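You operate a simulated robot arm through the tools that you are given. There is no shell and no other tool. Be economical: measure what you need, move in short steps, check, and stop when the job is done.

You run a simulated robot arm. Do the job below in one go: nothing can be reset, and whatever is moved stays where it is left.

TASK
Add one full scoop from the blue tin to the day run column.
Fine: spill nothing; scoop back beside the tin, lid on again.
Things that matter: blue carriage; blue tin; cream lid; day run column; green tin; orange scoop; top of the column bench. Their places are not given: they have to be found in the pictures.

The check looks at the end state, three seconds after you hand in, the way a careful person would. Anything else that was tipped, shoved, dropped, spilled or broken makes it a failure. Lids that push on must go on centred and level and be pressed home; caps that screw on are set level and turned clockwise until they are tight.

THE ROBOT
A 6-joint arm with a two-finger parallel gripper, fixed in place. Base frame: the origin is at the foot of the arm, x ahead of it, y to its left, z up; the work surface is at about z = 0. Units: mm, degrees, N and s.
With the tool pointing down near the work surface it reaches from about 120 to 500 mm from the base axis. Its first joint turns from -72.0 to 72.0 degrees. Payload 0.65 kg.
The TCP is the grasp point between the finger pads, 25 mm short of the fingertips. In the tool frame z runs along the fingers and y along their closing line. Largest opening 76 mm; finger width 18, thickness 10; the body of the gripper, 36 by 78 mm, starts 45 mm behind the TCP.
Orientation is told as [roll, pitch, yaw] about the base's x, y, z axes, in that order, counted from this pose: with the fingers straight down and closing along the base's y, the tool's x points along the base's -x, its y along +y and its z along -z.

THE INTERFACE
- The arm moves only by the tool nudge_tool. Its argument "rows" is a list of rows, each a list of 3 entries, a list of its own where there are three numbers: the opening, from 0 (shut) to 1 (fully open), then the shift along the tool's x, y, z in units of 30 mm (1.0 is 30 mm), then the turn, a rotation vector about the tool's x, y, z in units of 4 degrees (1.0 is 4 degrees). In form: [[jaw, [dx, dy, dz], [wx, wy, wz]], ...]. A call has 1 to 12 rows; each row shifts and turns the commanded pose from where the row before left it, along the tool's axes as they then stand. A call with a number of a shift or a turn outside -1 to 1 is refused whole. A row lasts 0.2 s, in which the tool goes at most 50 mm and 8.6 degrees; a call with a longer step from one row to the next is refused whole, and so is a gripper value outside its range. A pose out of reach is approached as far as the arm can. The call stops where the force on the tool passes 40 N (or 10 N more than at its start, if that is more) or the arm is blocked; 0.2 s more then pass. Each finger travels about 108 mm/s and halts on what it meets, pressing with about 26 N; the grip force reading is that of the motor and also rises with nothing between the fingers. The clock runs only during rows and for 0.2 s after the last one: add rows that do not move to give the fingers time. The reply holds the time, the measured pose of the TCP, the force on the tool along the base axes, the opening and the grip force, in the units named above and with some noise, with the torque about the TCP (base axes, N m) and any sound that the robot's microphone picked up, and new pictures: "views" is both (left out), scene, wrist or none.
- Cameras (640 x 400 px; columns grow to the right, rows downward): "scene" is fixed at [32.7, 255.5, 418.5]; the picture's right is [-0.93, -0.36, 0.00], its down [-0.16, 0.41, -0.90] and it looks along [0.32, -0.84, -0.44] (base axes); focal length 261 px, centre (320, 200). "wrist" rides on the gripper at [58, 11, -81] in the tool frame; the picture's right is [-0.18, 0.98, 0.00], its down [-0.75, -0.14, -0.64] and it looks along [-0.63, -0.12, 0.77] (tool axes); focal length 243 px, centre (320, 200).
- pixel_to_xyz(camera, pixels): for up to 12 pixels [column, row] of the newest picture of that camera ("zoom" is the newest enlarged one), the place [x, y, z] in the base frame of the surface seen there, good to about 3 mm. The clock stands still meanwhile.
- zoom(camera, box): a new picture of the part [left, top, right, bottom] of that camera's present view, enlarged. The clock stands still meanwhile.
- finish_job(): hands the job in; it is judged then, once.

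Go step by step. Measure first, check grasps and placings, and put right what went wrong. The budget is 80 turns and 200 pictures, counting those below and the enlarged ones. Unless the task says otherwise, let go and move clear before handing in, and close with one line.

The tools are called after ">>>" by a JSON object that holds its "fn" and its "kwargs". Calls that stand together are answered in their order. nudge_tool: Moves the arm, as the interface text tells. Its arguments: {"type":"object","properties":{"rows":{"type":"array","items":{"type":"array"}},"views":{"type":"string","enum":["both","scene","wrist","none"]}},"required":["rows"]} The other tools are called the same way: pixel_to_xyz (camera, pixels) gives the place of the surface under pixels of a picture; zoom (camera, box) takes an enlarged picture of a part of a camera's view; finish_job () hands the job in.

At the start:

```text
time_s: 0.0
tcp_pos: [171.0, -163.3, 330.3]
orientation: [-0.2, -0.1, -0.1]
force: [-0.3, 0.7, -0.7]
torque: [-0.02, 0.0, -0.02]
gripper_width: 75.9
gripper_force: 0.1
```

scene: 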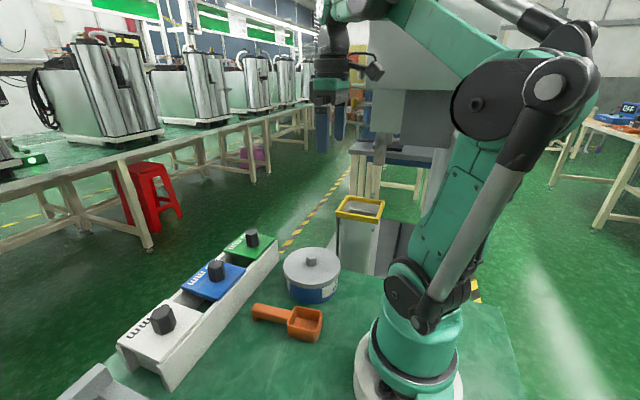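
wrist: 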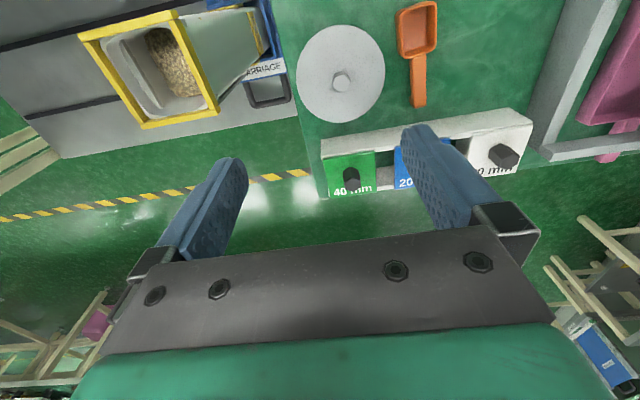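

The scene shows a lidded blue-banded tin near (311,275), an orange scoop at (290,320), a yellow-rimmed column at (360,210) and a rack of blocks with knobs. I'll enlarge these to make sure what they are.

>>> {"fn": "zoom", "kwargs": {"camera": "scene", "box": [220, 180, 440, 350]}}

>>> {"fn": "zoom", "kwargs": {"camera": "scene", "box": [60, 220, 300, 400]}}

>>> {"fn": "zoom", "kwargs": {"camera": "wrist", "box": [0, 0, 300, 190]}}

>>> {"fn": "zoom", "kwargs": {"camera": "wrist", "box": [280, 0, 640, 220]}}

```text
2.35 times, centred on (330, 265) of scene
```

zoom: 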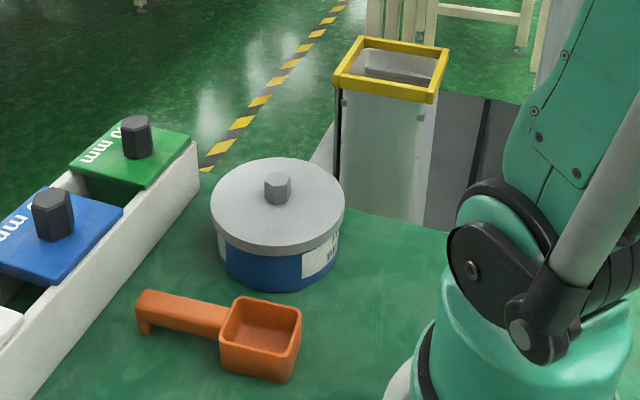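

```text
2.22 times, centred on (180, 310) of scene
```

zoom: 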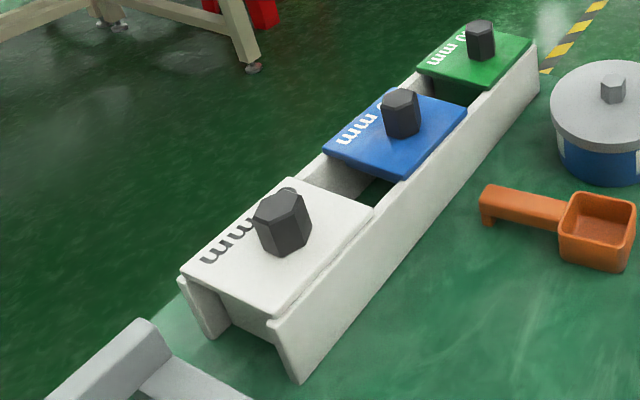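

```text
2.11 times, centred on (150, 95) of wrist
```

zoom: 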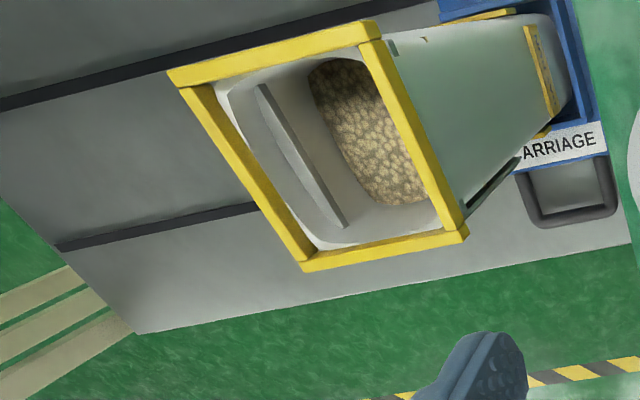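

```text
1.78 times, centred on (460, 110) of wrist
```

zoom: 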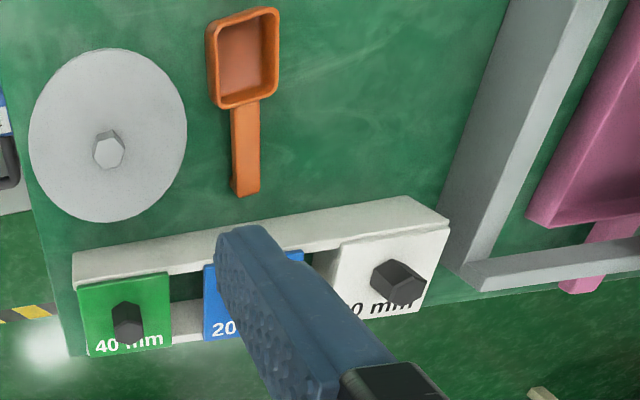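

I need positions, and I haven't yet seen the carriage fully, the green tin, or what the lid looks like in colour. I'll measure the visible surfaces first.

>>> {"fn": "pixel_to_xyz", "kwargs": {"camera": "scene", "pixels": [[311, 261], [284, 270], [340, 268], [312, 297], [258, 312], [293, 312], [320, 315], [301, 335], [337, 213], [381, 216], [384, 201], [349, 196]]}}

>>> {"fn": "pixel_to_xyz", "kwargs": {"camera": "wrist", "pixels": [[80, 38], [176, 14], [216, 113], [144, 124], [170, 60], [130, 75], [340, 80], [268, 90], [340, 28], [418, 100], [418, 30], [560, 60]]}}

```text
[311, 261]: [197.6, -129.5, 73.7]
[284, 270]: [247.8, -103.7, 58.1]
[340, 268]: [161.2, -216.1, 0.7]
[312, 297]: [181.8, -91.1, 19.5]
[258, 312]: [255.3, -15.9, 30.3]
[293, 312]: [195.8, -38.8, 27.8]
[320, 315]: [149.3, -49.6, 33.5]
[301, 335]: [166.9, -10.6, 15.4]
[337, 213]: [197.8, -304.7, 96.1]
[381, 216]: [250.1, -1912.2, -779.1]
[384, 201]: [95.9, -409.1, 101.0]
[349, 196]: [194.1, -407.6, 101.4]
```

```text
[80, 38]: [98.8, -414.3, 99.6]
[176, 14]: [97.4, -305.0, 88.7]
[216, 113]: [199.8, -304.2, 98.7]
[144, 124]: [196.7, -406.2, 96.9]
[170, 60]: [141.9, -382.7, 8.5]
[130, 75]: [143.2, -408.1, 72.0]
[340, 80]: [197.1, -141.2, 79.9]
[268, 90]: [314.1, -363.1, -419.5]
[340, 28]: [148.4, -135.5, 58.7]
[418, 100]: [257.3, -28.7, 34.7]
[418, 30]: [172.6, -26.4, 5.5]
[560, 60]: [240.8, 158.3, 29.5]
```

The yellow-rimmed box spans x 97–199, y −407 to −305, with its rim at z ≈ 100. I'll move the wrist camera over that side to see the carriage and the column's labels.

>>> {"fn": "nudge_tool", "kwargs": {"rows": [[1, [0.3, -1, -0.3], [0, 0, 0]], [1, [0.3, -1, -0.3], [0, 0, 0]], [1, [0.3, -1, -0.3], [0, 0, 0]], [1, [0.3, -0.5, 0], [0, 0, 0]], [1, [0, 0, 0], [0, 0, 0]]]}}

```text
time_s: 1.2
tcp_pos: [134.2, -267.7, 357.1]
orientation: [-0.2, 0.0, -0.1]
force: [-1.1, 1.0, -0.7]
torque: [-0.01, -0.01, 0.0]
gripper_width: 75.9
gripper_force: 0.0
```

scene: 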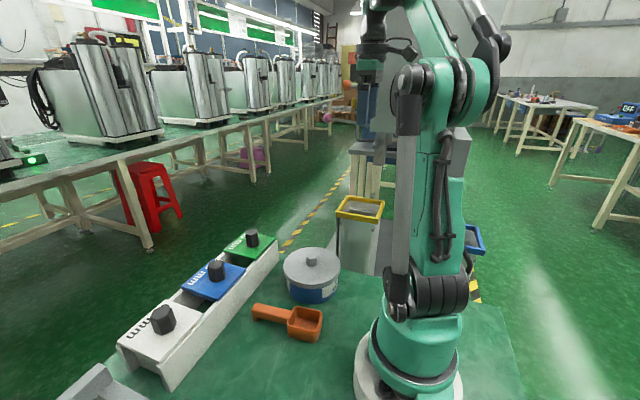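
wrist: 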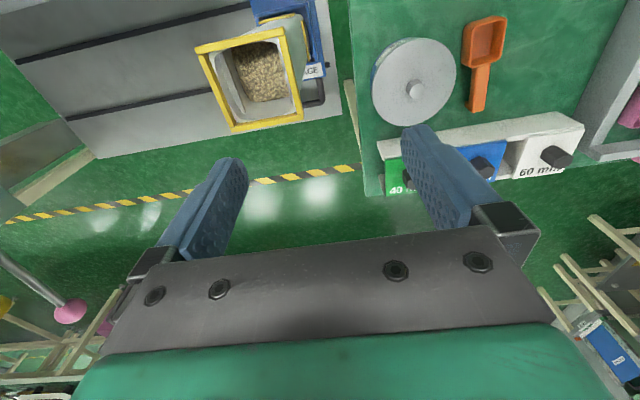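

There's more blue at scene (473,240) behind the arm, and the wrist view cuts off the carriage. I'll tilt the wrist camera back toward −x to see it.

>>> {"fn": "nudge_tool", "kwargs": {"rows": [[1, [0, 0, 0], [0, 1, 0]], [1, [0, 0, 0], [0, 1, 0]], [1, [0, 0, 0], [0, 1, 0]], [1, [0, 0, 0], [0, 1, 0]], [1, [0, 0, 0], [0, 1, 0]], [1, [0, 0, 0], [0, 1, 0]], [1, [0, 0, 0], [0, 1, 0]], [1, [0, 0, 0], [0, 0, 0]]]}}

>>> {"fn": "zoom", "kwargs": {"camera": "wrist", "box": [100, 0, 420, 200]}}

>>> {"fn": "zoom", "kwargs": {"camera": "scene", "box": [320, 180, 520, 310]}}

```text
time_s: 3.0
tcp_pos: [135.8, -268.9, 358.4]
orientation: [-0.1, 28.1, -0.1]
force: [-0.2, 0.6, 0.5]
torque: [-0.01, 0.01, -0.01]
gripper_width: 76.0
gripper_force: 0.0
```

scene: 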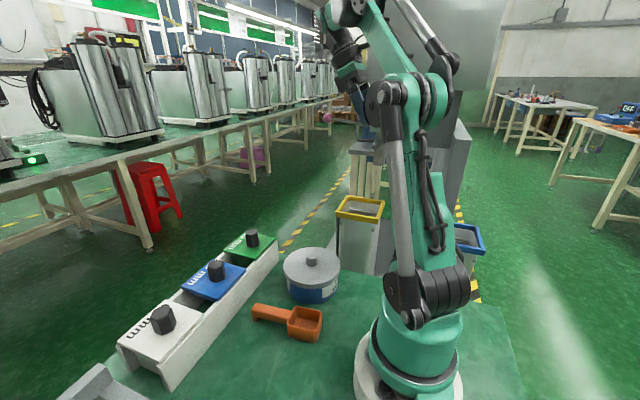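
wrist: 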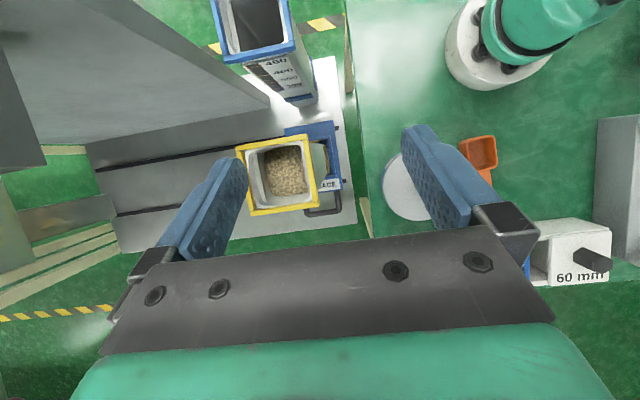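

```text
2.00 times, centred on (260, 100) of wrist
```

zoom: 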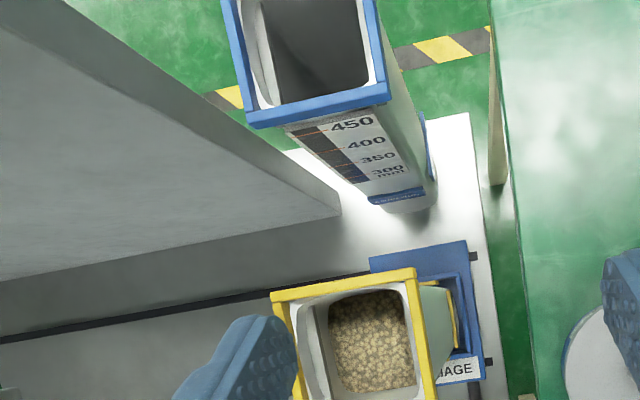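

```text
3.08 times, centred on (420, 245) of scene
```

zoom: 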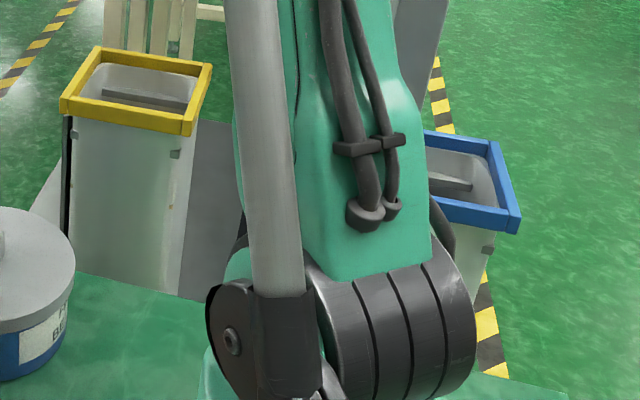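

There are two hoppers: a yellow-rimmed one by the blue carriage, and a blue-rimmed one with a scale. I need labels to decide which is "day run", so I'm enlarging further.

>>> {"fn": "zoom", "kwargs": {"camera": "wrist", "box": [230, 40, 350, 115]}}

>>> {"fn": "zoom", "kwargs": {"camera": "wrist", "box": [230, 115, 370, 220]}}

>>> {"fn": "zoom", "kwargs": {"camera": "scene", "box": [280, 245, 345, 305]}}

>>> {"fn": "pixel_to_xyz", "kwargs": {"camera": "wrist", "pixels": [[212, 5], [228, 60], [290, 48], [300, 95], [250, 20], [335, 185], [300, 130], [285, 170], [255, 165], [310, 80]]}}

```text
5.33 times, centred on (290, 78) of wrist
```

zoom: 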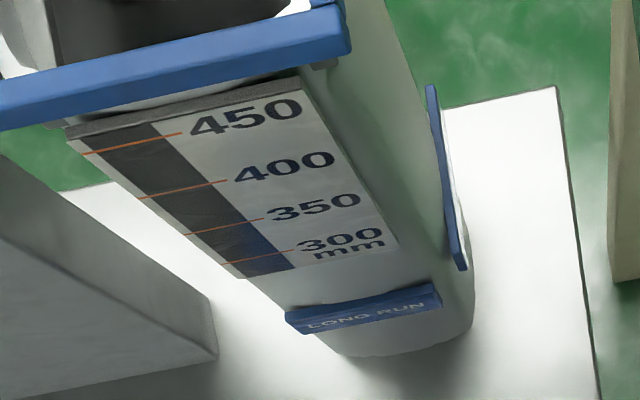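

```text
3.81 times, centred on (300, 168) of wrist
```

zoom: 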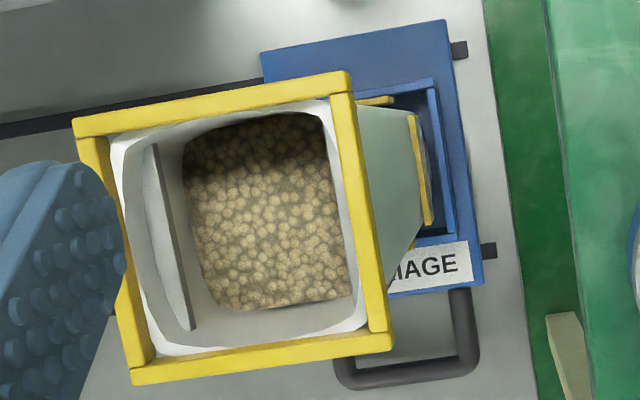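

```text
6.67 times, centred on (312, 275) of scene
```

zoom: 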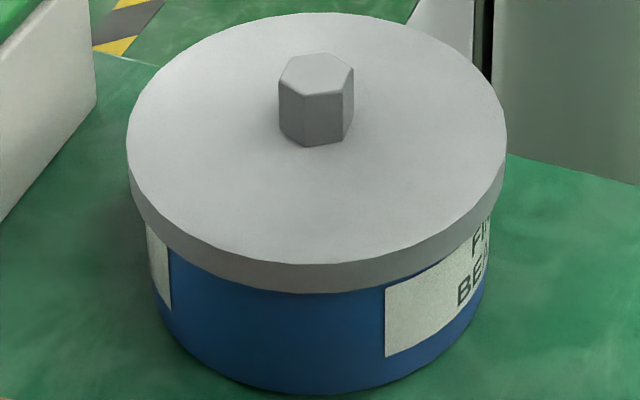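

```text
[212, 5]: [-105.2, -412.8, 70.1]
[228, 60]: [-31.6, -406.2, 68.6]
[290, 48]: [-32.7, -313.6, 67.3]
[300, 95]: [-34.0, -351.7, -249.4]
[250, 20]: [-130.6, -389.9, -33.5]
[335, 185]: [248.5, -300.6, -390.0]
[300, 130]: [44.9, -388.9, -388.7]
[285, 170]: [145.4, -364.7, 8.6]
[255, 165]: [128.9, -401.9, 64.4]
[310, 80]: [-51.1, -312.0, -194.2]
```

The blue-rimmed column is labelled "LONG RUN", so the yellow-rimmed one should be the day run; I'll look for its own label later. Next I'll look at the +y side for the green tin, tilting back as I go.

>>> {"fn": "nudge_tool", "kwargs": {"rows": [[1, [0, 0, 0], [0, -1, 0]], [1, [0, 0, 0], [0, -1, 0]], [1, [0, 0, 0], [0, -1, 0]], [1, [0, 0, 0], [0, -1, 0]], [1, [0, 0, 0], [0, -1, 0]], [1, [0, 0, 0], [0, -1, 0]], [1, [0, 0, 0], [0, -1, 0]], [1, [-0.7, 1, 0], [0, 0, 0]], [1, [-0.7, 1, 0], [0, 0, 0]], [1, [-0.7, 1, 0], [0, 0, 0]], [1, [0, 1, 0], [0, 0, 0]], [1, [0, 1, 0], [0, 0, 0]]], "views": "none"}}

>>> {"fn": "nudge_tool", "kwargs": {"rows": [[1, [0, 1, 0], [0, 0, 0]], [1, [0, 1, 0], [0, 0, 0]], [1, [0, 1, 0], [0, 0, 0]], [1, [0, 1, 0], [0, 0, 0]], [1, [0, 1, 0], [0, 0, 0]], [1, [0, 1, 0], [0, 0, 0]], [1, [0.5, 1, 0], [0, 0, 0]], [1, [0, 0, 0], [0, 0, 0]]], "views": "wrist"}}

```text
time_s: 5.6
tcp_pos: [196.4, -119.3, 356.1]
orientation: [-0.2, 0.0, -0.1]
force: [-0.3, 0.0, 0.1]
torque: [0.0, 0.02, 0.02]
gripper_width: 76.4
gripper_force: 0.0
```

```text
time_s: 7.4
tcp_pos: [184.1, 91.8, 356.3]
orientation: [-0.1, -0.1, 0.0]
force: [-0.2, 0.4, -0.1]
torque: [0.01, -0.02, 0.0]
gripper_width: 76.0
gripper_force: 0.1
```

wrist: 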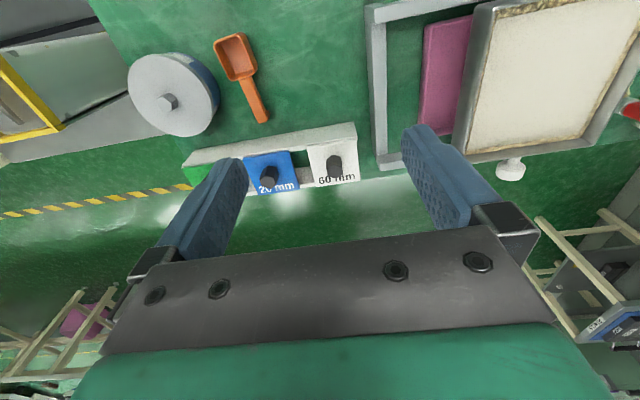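

A grey tray with pink and cream panels sits on the +y side. I'll tilt back to check nearer the base and further left for the green tin.

>>> {"fn": "nudge_tool", "kwargs": {"rows": [[1, [0, 0.5, 0], [0, 1, 0]], [1, [0, 0.5, 0], [0, 1, 0]], [1, [0, 0.5, 0], [0, 1, 0]], [1, [0, 0.5, 0], [0, 1, 0]], [1, [0, 0.5, 0], [0, 1, 0]], [1, [0, 0, 0], [0, 1, 0]], [1, [0, 0, 0], [0, 1, 0]], [1, [0, 0, 0], [0, 0, 0]]], "views": "wrist"}}

>>> {"fn": "zoom", "kwargs": {"camera": "wrist", "box": [0, 0, 640, 240]}}

```text
time_s: 9.2
tcp_pos: [183.8, 165.1, 356.2]
orientation: [-0.2, 28.0, -0.1]
force: [0.1, -0.1, -0.4]
torque: [0.0, 0.02, -0.02]
gripper_width: 75.9
gripper_force: 0.2
```

wrist: 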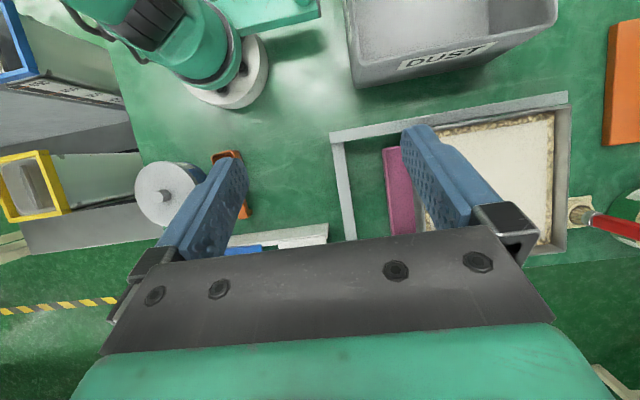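

```text
1.00 times, centred on (320, 120) of wrist (not enlarged: the box is as wide or as high as the picture)
```

zoom: 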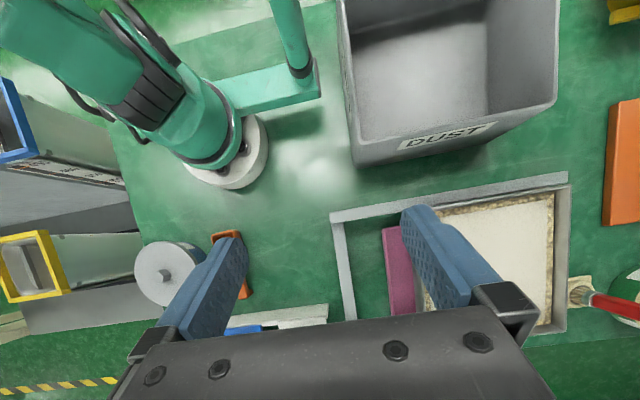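

A DUST bin is here, and there is more at the right edge, including a round green object near (630,220). I'll look further left once.

>>> {"fn": "nudge_tool", "kwargs": {"rows": [[1, [0, 1, 0], [0, 0, 0]], [1, [0, 1, 0], [0, 0, 0]], [1, [0, 1, 0], [0, 0, 0]], [1, [0, 1, 0], [0, 0, 0]], [1, [0, 0, 0], [0, 0, 0]]], "views": "wrist"}}

>>> {"fn": "zoom", "kwargs": {"camera": "wrist", "box": [0, 80, 220, 240]}}

```text
time_s: 10.4
tcp_pos: [180.1, 264.3, 351.3]
orientation: [-0.2, 28.0, -0.2]
force: [-0.3, -0.7, 1.0]
torque: [-0.01, 0.01, -0.01]
gripper_width: 76.2
gripper_force: 0.1
out of reach, approached as far as the arm can: row 4
```

wrist: 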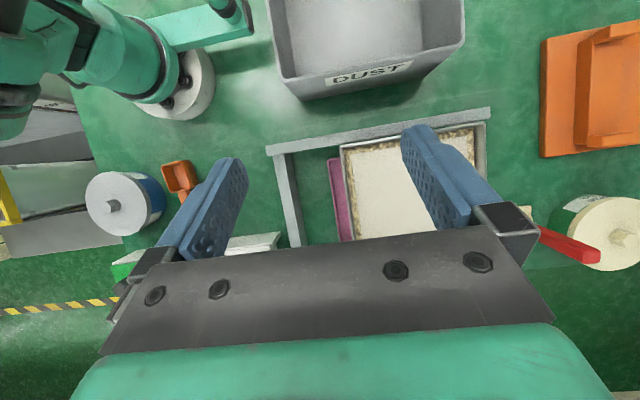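

```text
2.50 times, centred on (110, 160) of wrist
```

zoom: 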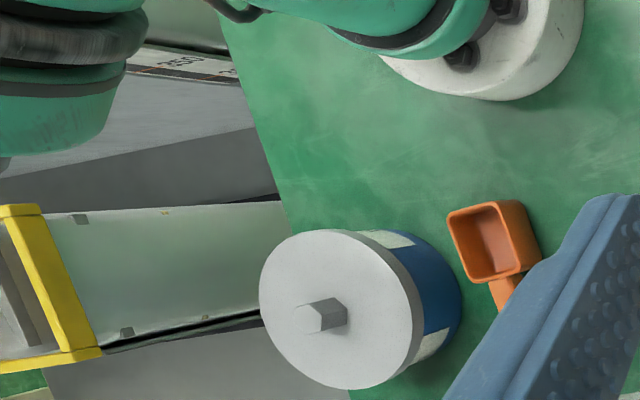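

The green tin with its cream lid is at the far right (605,235) and isn't part of this; the blue tin's lid is the grey one with the hex knob. I'll return upright toward the blue tin and measure the scoop and tin closely.

>>> {"fn": "nudge_tool", "kwargs": {"rows": [[1, [0, -1, 0], [0, -1, 0]], [1, [0, -1, 0], [0, -1, 0]], [1, [0, -1, 0], [0, -1, 0]], [1, [0, -1, 0], [0, -1, 0]], [1, [0, -1, 0], [0, -1, 0]], [1, [0, -1, 0], [0, -1, 0]], [1, [0, -1, 0], [0, -1, 0]], [1, [0, -1, 0], [0, 0, 0]], [1, [0, -1, 0], [0, 0, 0]], [1, [0, -1, 0], [0, 0, 0]], [1, [0, -0.5, 0.5], [0, 0, 0]], [1, [0, 0, 0.5], [0, 0, 0]]], "views": "none"}}

>>> {"fn": "nudge_tool", "kwargs": {"rows": [[1, [0.7, 0, 1], [0, 0, 0]], [1, [0.7, 0, 1], [0, 0, 0]], [1, [0, 0, 0], [0, 0, 0]]], "views": "wrist"}}

>>> {"fn": "zoom", "kwargs": {"camera": "wrist", "box": [160, 0, 560, 220]}}

```text
time_s: 13.0
tcp_pos: [201.7, -34.3, 352.6]
orientation: [-0.1, 0.0, -0.1]
force: [-0.6, -1.3, 0.9]
torque: [0.01, 0.0, 0.01]
gripper_width: 76.0
gripper_force: 0.1
out of reach, approached as far as the arm can: row 1, 2, 3, 4
```

```text
time_s: 13.8
tcp_pos: [159.1, -33.6, 291.9]
orientation: [-0.3, 0.1, -0.1]
force: [0.4, 0.3, -0.2]
torque: [0.03, 0.01, -0.02]
gripper_width: 75.9
gripper_force: 0.0
```

wrist: 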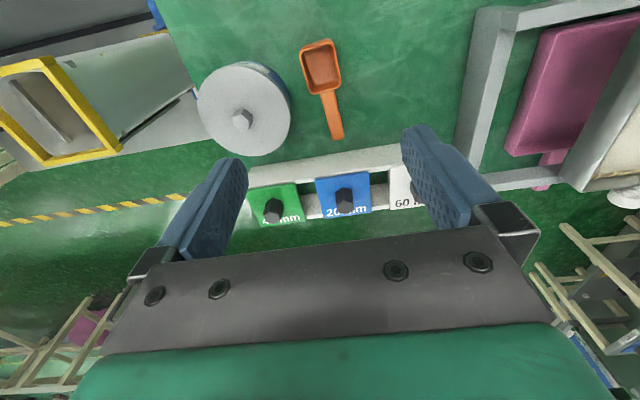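

```text
1.60 times, centred on (360, 110) of wrist
```

zoom: 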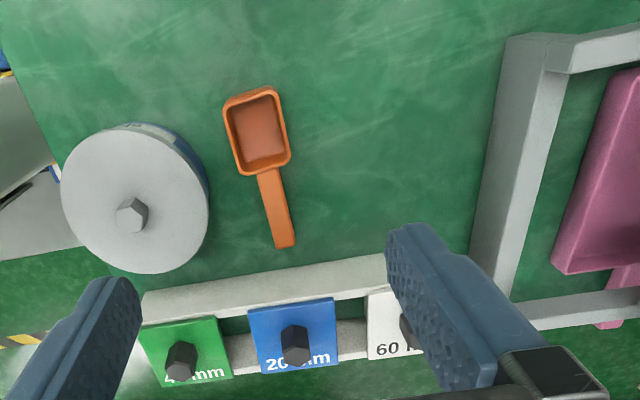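

>>> {"fn": "pixel_to_xyz", "kwargs": {"camera": "zoom", "pixels": [[137, 213], [70, 190], [200, 200], [140, 126], [135, 268], [225, 112], [275, 92], [238, 170], [288, 160], [270, 185], [284, 243], [260, 130]]}}

>>> {"fn": "pixel_to_xyz", "kwargs": {"camera": "zoom", "pixels": [[265, 172], [277, 215], [293, 243], [277, 246], [500, 150], [480, 250], [390, 100], [145, 292], [380, 258], [400, 200], [340, 60], [380, 160]]}}

>>> {"fn": "zoom", "kwargs": {"camera": "scene", "box": [240, 290, 340, 350]}}

```text
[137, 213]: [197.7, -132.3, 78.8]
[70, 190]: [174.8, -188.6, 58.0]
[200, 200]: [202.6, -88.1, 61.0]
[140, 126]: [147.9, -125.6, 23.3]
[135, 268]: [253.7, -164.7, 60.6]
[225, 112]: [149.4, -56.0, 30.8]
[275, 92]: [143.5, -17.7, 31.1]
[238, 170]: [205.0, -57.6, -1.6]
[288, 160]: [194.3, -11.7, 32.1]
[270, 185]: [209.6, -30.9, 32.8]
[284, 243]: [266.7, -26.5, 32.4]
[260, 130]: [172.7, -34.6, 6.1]
```

```text
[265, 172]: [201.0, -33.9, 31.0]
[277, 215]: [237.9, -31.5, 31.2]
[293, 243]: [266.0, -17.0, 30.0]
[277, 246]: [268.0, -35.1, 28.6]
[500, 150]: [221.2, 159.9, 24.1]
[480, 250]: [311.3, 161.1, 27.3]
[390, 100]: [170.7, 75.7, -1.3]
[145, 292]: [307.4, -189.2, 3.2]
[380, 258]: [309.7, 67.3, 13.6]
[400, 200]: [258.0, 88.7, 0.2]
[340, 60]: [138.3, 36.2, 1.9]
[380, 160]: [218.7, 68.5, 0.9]
```

```text
6.40 times, centred on (290, 320) of scene
```

zoom: 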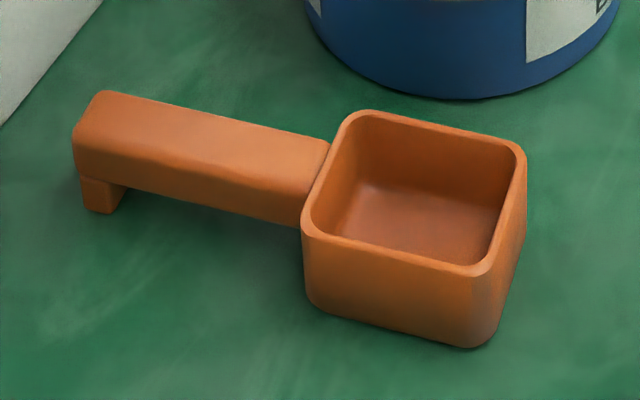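

The knob is at about (198,−132) with its top at z ≈ 79, the lid top at z ≈ 61, and the scoop handle runs from (201,−34) to (267,−26) with its top at z ≈ 31. The spot near (200,60) is free for the lid. I'll move above the knob and look closer.

>>> {"fn": "nudge_tool", "kwargs": {"rows": [[1, [0, -1, 0.4], [0, 0, 0]], [1, [-0.3, -1, 0.6], [0, 0, 0]], [1, [-0.5, -1, 0.8], [0, 0, 0]], [1, [-0.5, -0.27, 1], [0, 0, 0]], [1, [0, 0, 1], [0, 0, 0]], [1, [0, 0, 0.6], [0, 0, 0]], [1, [0, 0, 0], [0, 0, 0]]]}}

>>> {"fn": "zoom", "kwargs": {"camera": "wrist", "box": [180, 60, 460, 240]}}

>>> {"fn": "zoom", "kwargs": {"camera": "scene", "box": [260, 230, 360, 310]}}

```text
time_s: 15.4
tcp_pos: [197.7, -131.9, 161.2]
orientation: [-0.2, 0.0, -0.2]
force: [0.3, -0.5, -0.1]
torque: [0.01, -0.01, 0.0]
gripper_width: 76.4
gripper_force: 0.0
```

scene: 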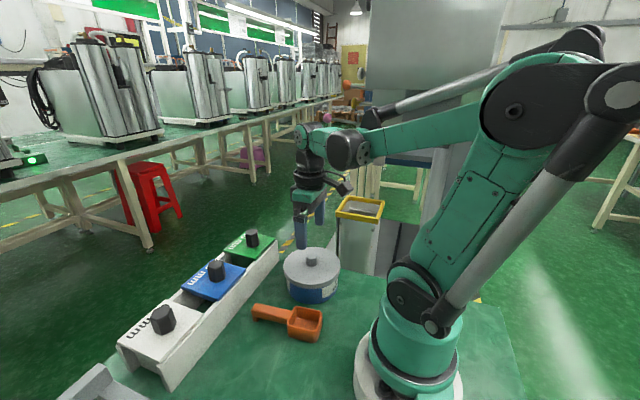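
wrist: 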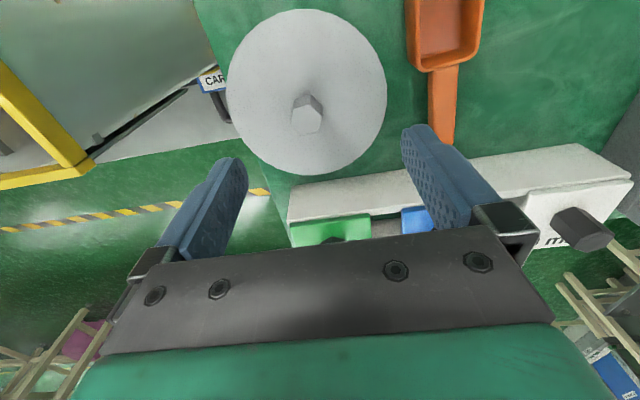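

```text
2.22 times, centred on (320, 150) of wrist
```

zoom: 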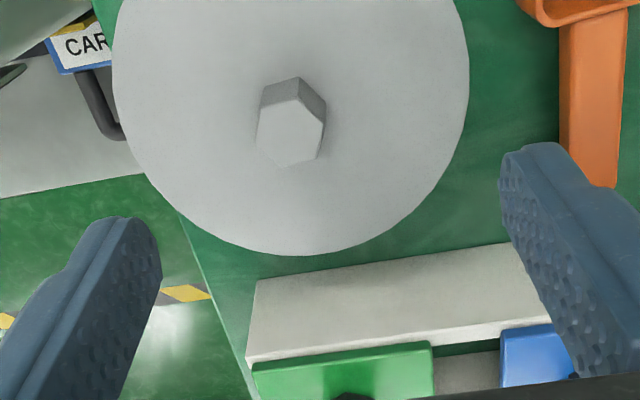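

```text
5.00 times, centred on (310, 270) of scene
```

zoom: 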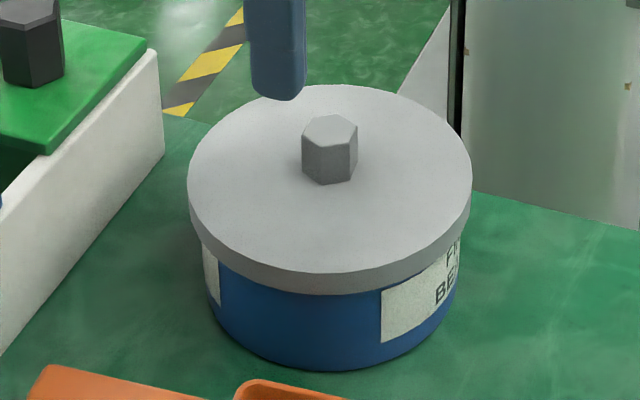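

The hex flats face ±y, so the current yaw suits. I'll take the exact knob and lid edge positions.

>>> {"fn": "pixel_to_xyz", "kwargs": {"camera": "wrist", "pixels": [[307, 120], [300, 118], [315, 120], [308, 107], [306, 132], [231, 95], [383, 85], [310, 173], [300, 12], [340, 150], [270, 120]]}}

```text
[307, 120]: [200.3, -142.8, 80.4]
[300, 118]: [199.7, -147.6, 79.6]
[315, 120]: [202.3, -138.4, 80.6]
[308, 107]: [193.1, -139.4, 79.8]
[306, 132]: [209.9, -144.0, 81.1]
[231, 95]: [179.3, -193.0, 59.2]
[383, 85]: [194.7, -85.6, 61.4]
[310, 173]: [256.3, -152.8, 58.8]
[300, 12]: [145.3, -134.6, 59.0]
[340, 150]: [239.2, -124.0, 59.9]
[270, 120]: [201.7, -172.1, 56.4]
```

The knob centre is (201,−142), top z 80, on a lid top at z ≈ 60. I'll centre on it and descend to TCP z ≈ 87, then close.

>>> {"fn": "nudge_tool", "kwargs": {"rows": [[1, [-0.11, -0.34, 0.5], [0, 0, 0]], [1, [0, 0, 0.9], [0, 0, 0]], [1, [0, 0, 0.75], [0, 0, 0]], [1, [0, 0, 0.3], [0, 0, 0]], [0.6, [0, 0, 0], [0, 0, 0]], [0.3, [0, 0, 0], [0, 0, 0]], [0, [0, 0, 0], [0, 0, 0]], [0, [0, 0, 0], [0, 0, 0]], [0, [0, 0, 0], [0, 0, 0]]]}}

```text
time_s: 17.4
tcp_pos: [201.6, -143.2, 87.4]
orientation: [-0.3, -0.1, -0.1]
force: [-0.8, -0.4, -1.0]
torque: [0.0, 0.0, -0.03]
gripper_width: 21.6
gripper_force: 26.5
heard: snap
```

scene: 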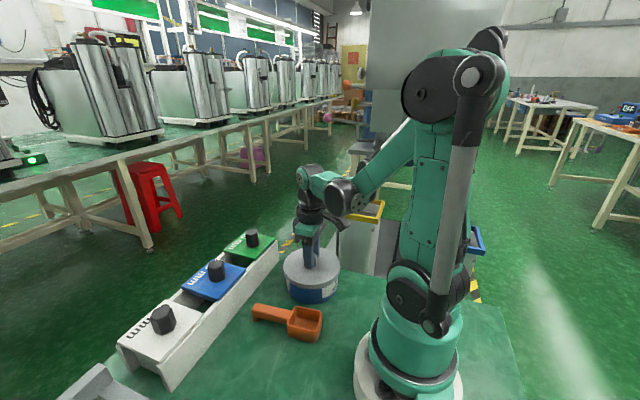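
wrist: 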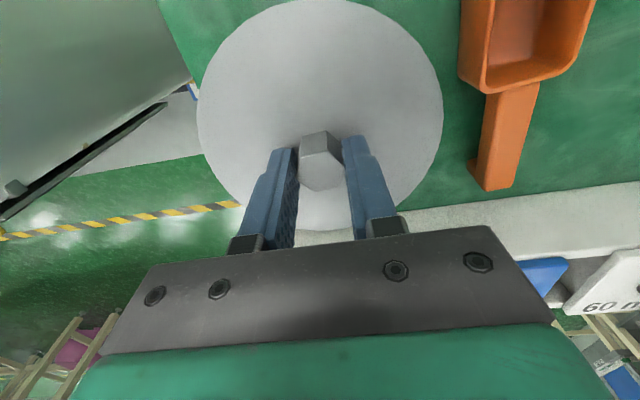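

The knob is gripped (21.6 mm) and a snap sounded. I'll lift gently and watch the force.

>>> {"fn": "nudge_tool", "kwargs": {"rows": [[0, [0, 0, -0.1], [0, 0, 0]], [0, [0, 0, -0.2], [0, 0, 0]], [0, [0, 0, -0.3], [0, 0, 0]], [0, [0, 0, 0], [0, 0, 0]]]}}

>>> {"fn": "zoom", "kwargs": {"camera": "scene", "box": [260, 220, 360, 310]}}

```text
time_s: 18.4
tcp_pos: [201.8, -142.3, 105.5]
orientation: [-0.2, 0.0, -0.2]
force: [-1.1, 0.2, -0.9]
torque: [0.02, 0.01, -0.01]
gripper_width: 21.5
gripper_force: 26.3
```

scene: 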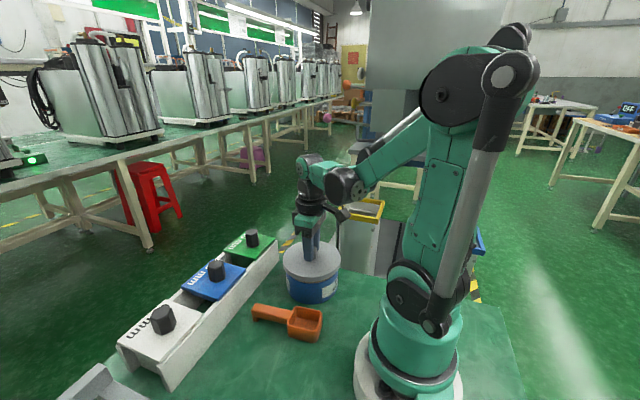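
wrist: 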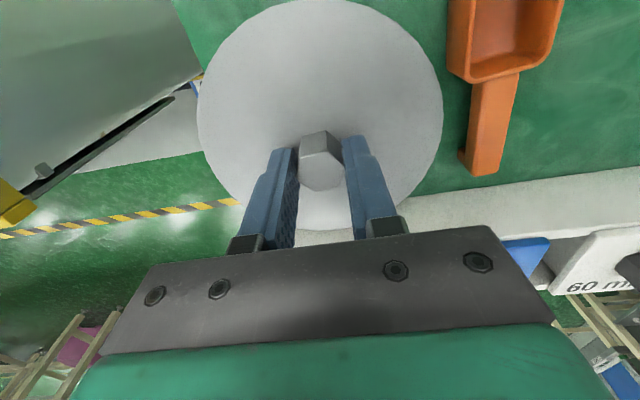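

```text
4.44 times, centred on (310, 265) of scene
```

zoom: 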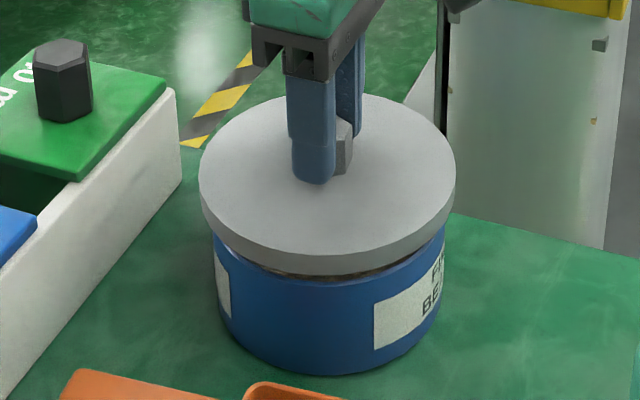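

The lid came away cleanly and the tin stayed put. I'll raise it and carry it over to (203,62).

>>> {"fn": "nudge_tool", "kwargs": {"rows": [[0, [0, 0, -0.6], [0, 0, 0]], [0, [0, 0.3, -0.8], [0, 0, 0]], [0, [0, 0.8, -0.3], [0, 0, 0]], [0, [0, 1, 0], [0, 0, 0]], [0, [0, 1, 0], [0, 0, 0]], [0, [0, 1, 0], [0, 0, 0]], [0, [0, 1, 0], [0, 0, 0]], [0, [0, 1, 0], [0, 0, 0]], [0, [0, 0.7, 0], [0, 0, 0]], [0, [0, 0, 0], [0, 0, 0]]]}}

>>> {"fn": "zoom", "kwargs": {"camera": "scene", "box": [260, 220, 360, 310]}}

```text
time_s: 20.6
tcp_pos: [202.7, 62.0, 156.6]
orientation: [-0.3, 0.0, -0.1]
force: [0.7, -0.5, 0.0]
torque: [0.01, -0.02, 0.0]
gripper_width: 21.4
gripper_force: 25.9
```

scene: 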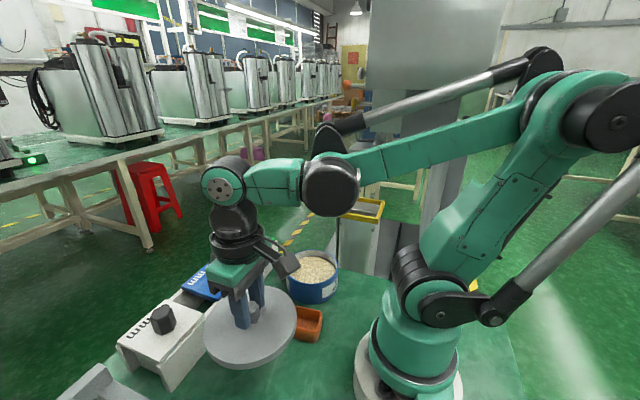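
wrist: 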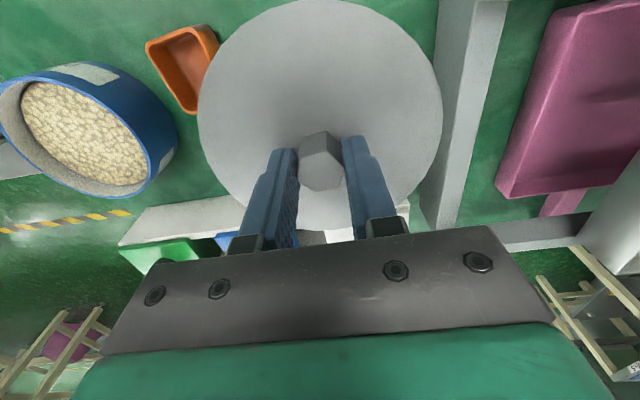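

```text
4.44 times, centred on (310, 265) of scene
```

zoom: 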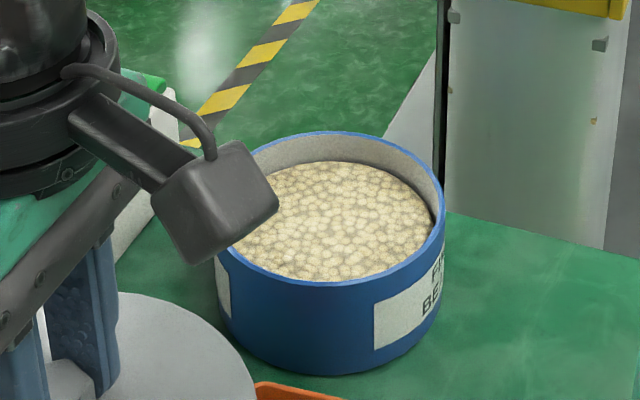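

The open tin is full of beads to just below the rim. Before lowering the lid I'll check its clearance to the tray frame and measure the bead level.

>>> {"fn": "pixel_to_xyz", "kwargs": {"camera": "wrist", "pixels": [[446, 60], [440, 180], [442, 105], [200, 105], [205, 50], [214, 35], [80, 135], [30, 90], [130, 180], [5, 85], [172, 135], [150, 195]]}}

>>> {"fn": "pixel_to_xyz", "kwargs": {"camera": "scene", "pixels": [[313, 268], [300, 272], [325, 272], [325, 258], [315, 283], [336, 272], [312, 249], [338, 262], [305, 328], [320, 318]]}}

```text
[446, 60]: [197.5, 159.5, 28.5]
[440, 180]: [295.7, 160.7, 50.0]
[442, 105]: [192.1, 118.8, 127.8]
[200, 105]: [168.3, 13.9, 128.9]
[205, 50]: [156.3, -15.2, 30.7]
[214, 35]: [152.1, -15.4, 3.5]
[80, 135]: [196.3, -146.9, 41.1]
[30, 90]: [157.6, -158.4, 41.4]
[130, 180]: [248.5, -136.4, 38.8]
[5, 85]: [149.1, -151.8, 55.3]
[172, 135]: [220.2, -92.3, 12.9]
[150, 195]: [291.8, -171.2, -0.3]
```

```text
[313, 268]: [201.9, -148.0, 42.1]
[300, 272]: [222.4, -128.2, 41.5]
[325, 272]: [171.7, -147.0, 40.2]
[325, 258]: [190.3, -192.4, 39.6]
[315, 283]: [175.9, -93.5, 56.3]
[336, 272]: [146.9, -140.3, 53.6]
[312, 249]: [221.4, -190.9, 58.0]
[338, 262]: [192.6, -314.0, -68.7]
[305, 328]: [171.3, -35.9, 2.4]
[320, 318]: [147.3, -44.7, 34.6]
```

The frame edge is at y ≈ 159 and the scoop edge at −12, so I'll shift the lid to y ≈ 75 and lower it to just above the table.

>>> {"fn": "nudge_tool", "kwargs": {"rows": [[0, [0, 0.43, 0.4], [0, 0, 0]], [0, [0, 0, 1], [0, 0, 0]], [0, [0, 0, 1], [0, 0, 0]], [0, [0, 0, 0.9], [0, 0, 0]], [0, [0, 0, 0.3], [0, 0, 0]], [0, [0, 0, 0], [0, 0, 0]]], "views": "scene"}}

>>> {"fn": "zoom", "kwargs": {"camera": "scene", "box": [160, 300, 340, 400]}}

```text
time_s: 22.0
tcp_pos: [202.4, 75.7, 48.2]
orientation: [-0.1, 0.0, -0.1]
force: [-0.8, 0.3, 0.5]
torque: [0.01, 0.0, -0.01]
gripper_width: 21.4
gripper_force: 25.4
```

scene: 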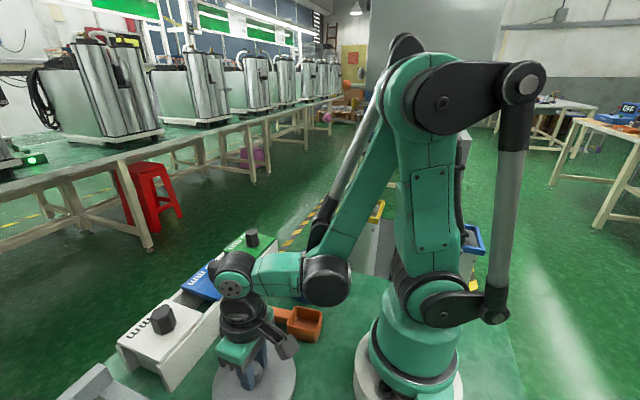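

```text
3.56 times, centred on (250, 350) of scene
```

zoom: 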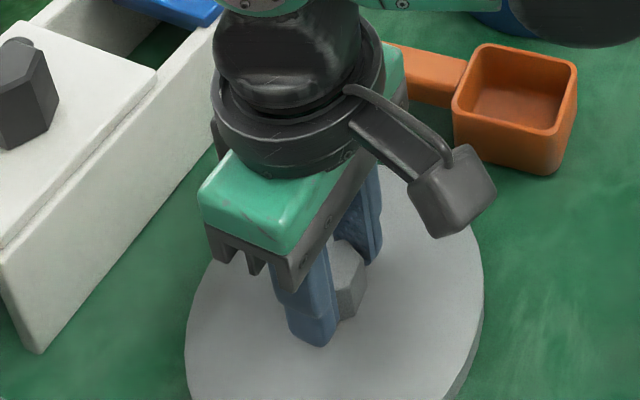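

Still no contact at TCP z 48. I'll lower in small steps.

>>> {"fn": "nudge_tool", "kwargs": {"rows": [[0, [0, 0, 0.1], [0, 0, 0]], [0, [0, 0, 0.1], [0, 0, 0]], [0, [0, 0, 0.07], [0, 0, 0]], [0, [0, 0, 0], [0, 0, 0]]], "views": "none"}}

```text
time_s: 23.0
tcp_pos: [203.3, 74.0, 39.8]
orientation: [-0.2, 0.0, 0.1]
force: [-4.0, -5.7, 23.5]
torque: [0.04, 0.09, -0.11]
gripper_width: 21.4
gripper_force: 26.4
```

Contact reads 23.5 N up, so the lid is on the table. I'll ease off, release and rise.

>>> {"fn": "nudge_tool", "kwargs": {"rows": [[0, [0, 0, -0.06], [0, 0, 0]], [0.5, [0, 0, 0], [0, 0, 0]], [0.6, [0, 0, 0], [0, 0, 0]], [0.6, [0, 0, -0.8], [0, 0, 0]], [0.6, [0, -0.3, -0.9], [0, 0, 0]], [0.6, [0, -0.9, -0.5], [0, 0, 0]], [0.6, [-0.4, -1, 0], [0, 0, 0]], [0.6, [-0.5, -1, 0], [0, 0, 0]], [0.6, [-0.2, -0.2, 0], [0, 0, 0]], [0.6, [0, 0, 0], [0, 0, 0]]]}}

>>> {"fn": "zoom", "kwargs": {"camera": "wrist", "box": [160, 0, 560, 250]}}

```text
time_s: 25.2
tcp_pos: [235.2, -27.7, 107.9]
orientation: [-0.1, 0.0, -0.1]
force: [-0.5, -0.5, -0.9]
torque: [0.02, 0.01, 0.02]
gripper_width: 45.5
gripper_force: 0.2
```

scene: 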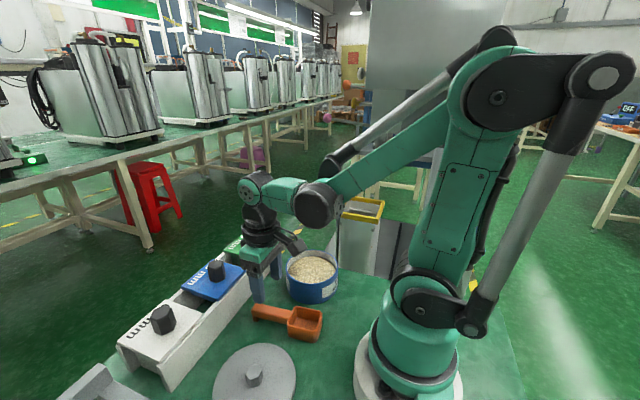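
wrist: 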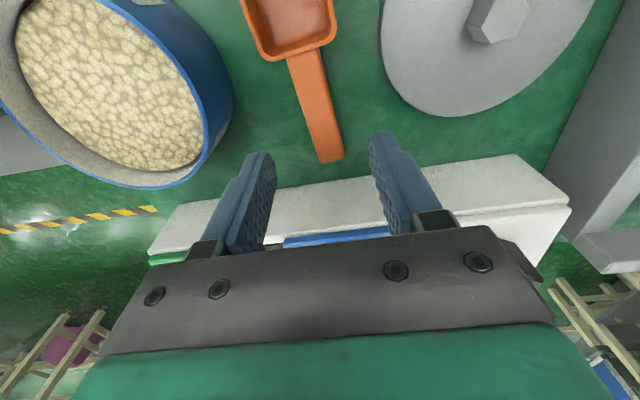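

```text
1.60 times, centred on (360, 125) of wrist
```

zoom: 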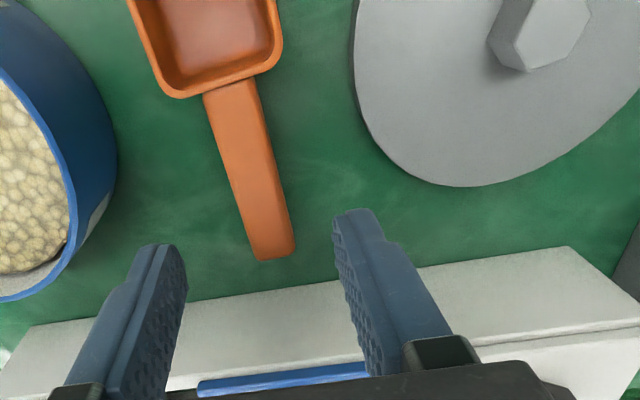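

The lid rests flat and the gripper is above the handle. I'll measure the handle edges to match its yaw.

>>> {"fn": "pixel_to_xyz", "kwargs": {"camera": "zoom", "pixels": [[206, 98], [256, 82], [228, 158], [270, 145], [247, 225], [288, 212], [262, 256], [294, 245], [240, 120], [258, 180], [180, 95], [280, 60]]}}

>>> {"fn": "pixel_to_xyz", "kwargs": {"camera": "wrist", "pixels": [[530, 20], [500, 35], [455, 110]]}}

>>> {"fn": "pixel_to_xyz", "kwargs": {"camera": "scene", "pixels": [[254, 316], [256, 321], [270, 322], [285, 327], [254, 307], [290, 333]]}}

```text
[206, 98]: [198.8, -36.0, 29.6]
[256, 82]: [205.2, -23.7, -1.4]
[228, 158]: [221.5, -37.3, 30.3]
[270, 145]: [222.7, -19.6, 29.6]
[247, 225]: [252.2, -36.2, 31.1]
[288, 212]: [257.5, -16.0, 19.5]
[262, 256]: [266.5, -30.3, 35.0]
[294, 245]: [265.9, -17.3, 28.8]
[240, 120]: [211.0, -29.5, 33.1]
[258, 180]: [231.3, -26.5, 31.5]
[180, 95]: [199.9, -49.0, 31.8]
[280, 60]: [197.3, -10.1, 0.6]
```

```text
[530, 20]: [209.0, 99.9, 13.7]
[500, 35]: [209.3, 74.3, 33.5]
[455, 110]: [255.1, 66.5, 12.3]
```

```text
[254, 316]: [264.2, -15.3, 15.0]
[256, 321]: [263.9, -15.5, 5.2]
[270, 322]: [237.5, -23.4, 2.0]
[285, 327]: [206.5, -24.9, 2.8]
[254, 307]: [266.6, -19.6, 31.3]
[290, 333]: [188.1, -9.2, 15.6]
```

The handle's centreline is y ≈ −27 at x ≈ 240, rotated about +5°, with its top at z 31. I'll yaw to match, descend to TCP z ≈ 28 and grip.

>>> {"fn": "nudge_tool", "kwargs": {"rows": [[0.6, [-0.16, 0.02, 0.5], [0, 0, -0.65]], [0.6, [0, 0, 0.8], [0, 0, -0.6]], [0.6, [0, 0, 0.8], [0, 0, 0]], [0.6, [0, 0, 0.56], [0, 0, 0]], [0.3, [0, 0, 0], [0, 0, 0]], [0, [0, 0, 0], [0, 0, 0]], [0, [0, 0, 0], [0, 0, 0]], [0, [0, 0, 0], [0, 0, 0]]]}}

>>> {"fn": "zoom", "kwargs": {"camera": "scene", "box": [220, 270, 340, 350]}}

```text
time_s: 27.0
tcp_pos: [239.5, -27.8, 28.6]
orientation: [-0.2, 0.0, 4.8]
force: [0.1, -0.1, 0.4]
torque: [0.0, 0.0, 0.02]
gripper_width: 19.1
gripper_force: 25.9
```

scene: 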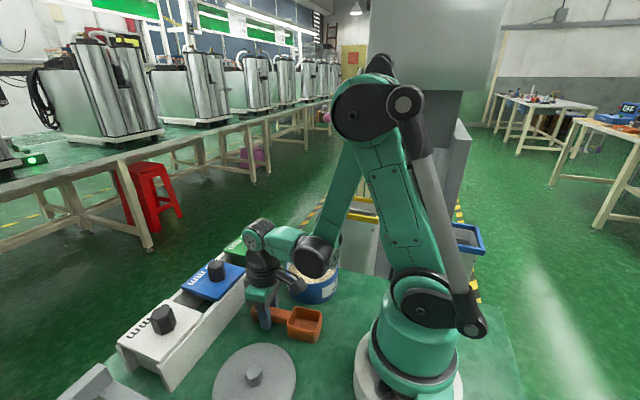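
wrist: 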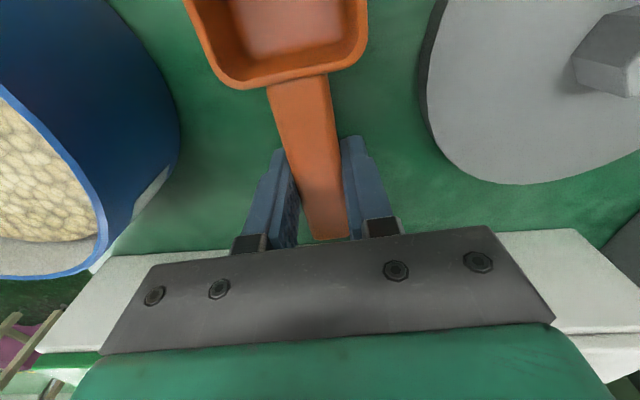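

```text
5.00 times, centred on (280, 310) of scene
```

zoom: 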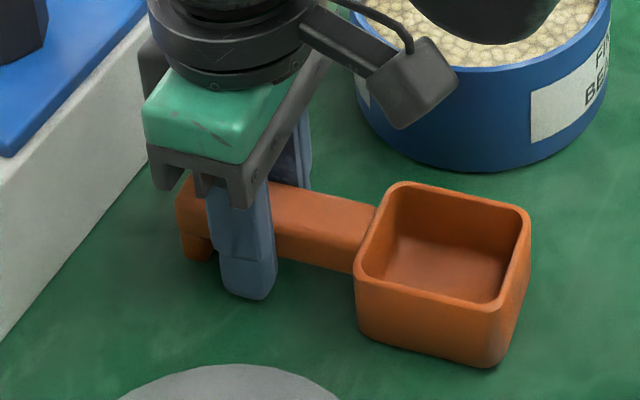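

The handle is gripped (19.1 mm). I'll lift the scoop and carry it level above the tin, then check that it stayed firm.

>>> {"fn": "nudge_tool", "kwargs": {"rows": [[0, [0, 0, -0.3], [0, 0, 0]], [0, [0, 0, -0.9], [0, 0, 0]], [0, [0, 0, -1], [0, 0, 0]], [0, [0, 0, -1], [0, 0, 0]], [0, [0, 0, -1], [0, 0, 0]], [0, [0, 0, -0.3], [0, 0, 0]], [0, [0.153, -0.882, 0], [0, 0, 0]], [0, [0.153, -0.882, 0], [0, 0, 0]], [0, [0.153, -0.882, 0], [0, 0, 0]], [0, [0.153, -0.882, 0], [0, 0, 0]], [0, [0.153, -0.882, 0], [0, 0, 0]], [0, [0, 0, 0], [0, 0, 0]]], "views": "none"}}

>>> {"fn": "nudge_tool", "kwargs": {"rows": [[0, [0, 0, 0], [0, 0, 1]], [0, [0, 0, 0], [0, 0, 1]], [0, [0, 0, 0], [0, 0, 1]], [0, [0, 0, 0], [0, 0, 1]], [0, [0, 0, 0], [0, 0, 1]], [0, [0, 0, 0], [0, 0, 1]], [0, [0, 0, 0], [0, 0, 1]], [0, [0, 0, 0], [0, 0, 1]], [0, [0, 0, 0], [0, 0, 1]], [0, [0, 0, 0], [0, 0, 1]], [0, [0, 0, 0], [0, 0, 0]]]}}

```text
time_s: 29.6
tcp_pos: [228.3, -161.9, 163.9]
orientation: [-0.2, 0.0, 5.0]
force: [-0.7, 0.2, -0.7]
torque: [0.03, 0.03, 0.0]
gripper_width: 18.9
gripper_force: 26.1
```

```text
time_s: 32.0
tcp_pos: [227.7, -160.9, 163.6]
orientation: [-0.2, -0.1, -35.1]
force: [-0.9, -0.8, -0.1]
torque: [-0.03, -0.01, 0.0]
gripper_width: 19.3
gripper_force: 25.6
```

scene: 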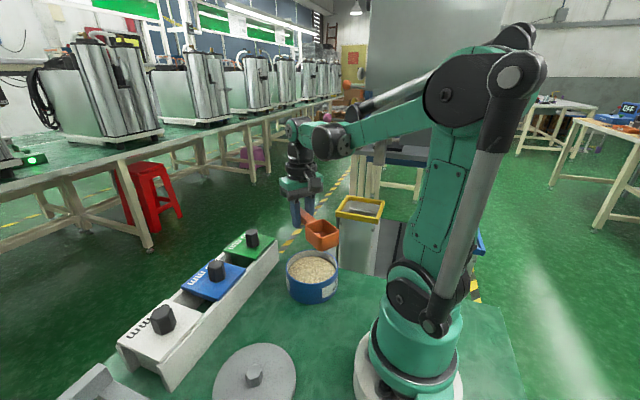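
wrist: 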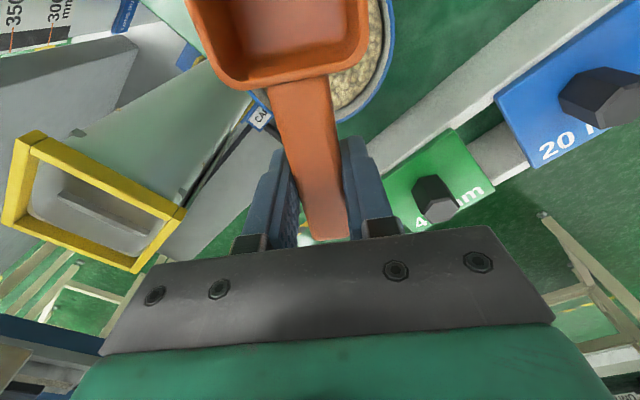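

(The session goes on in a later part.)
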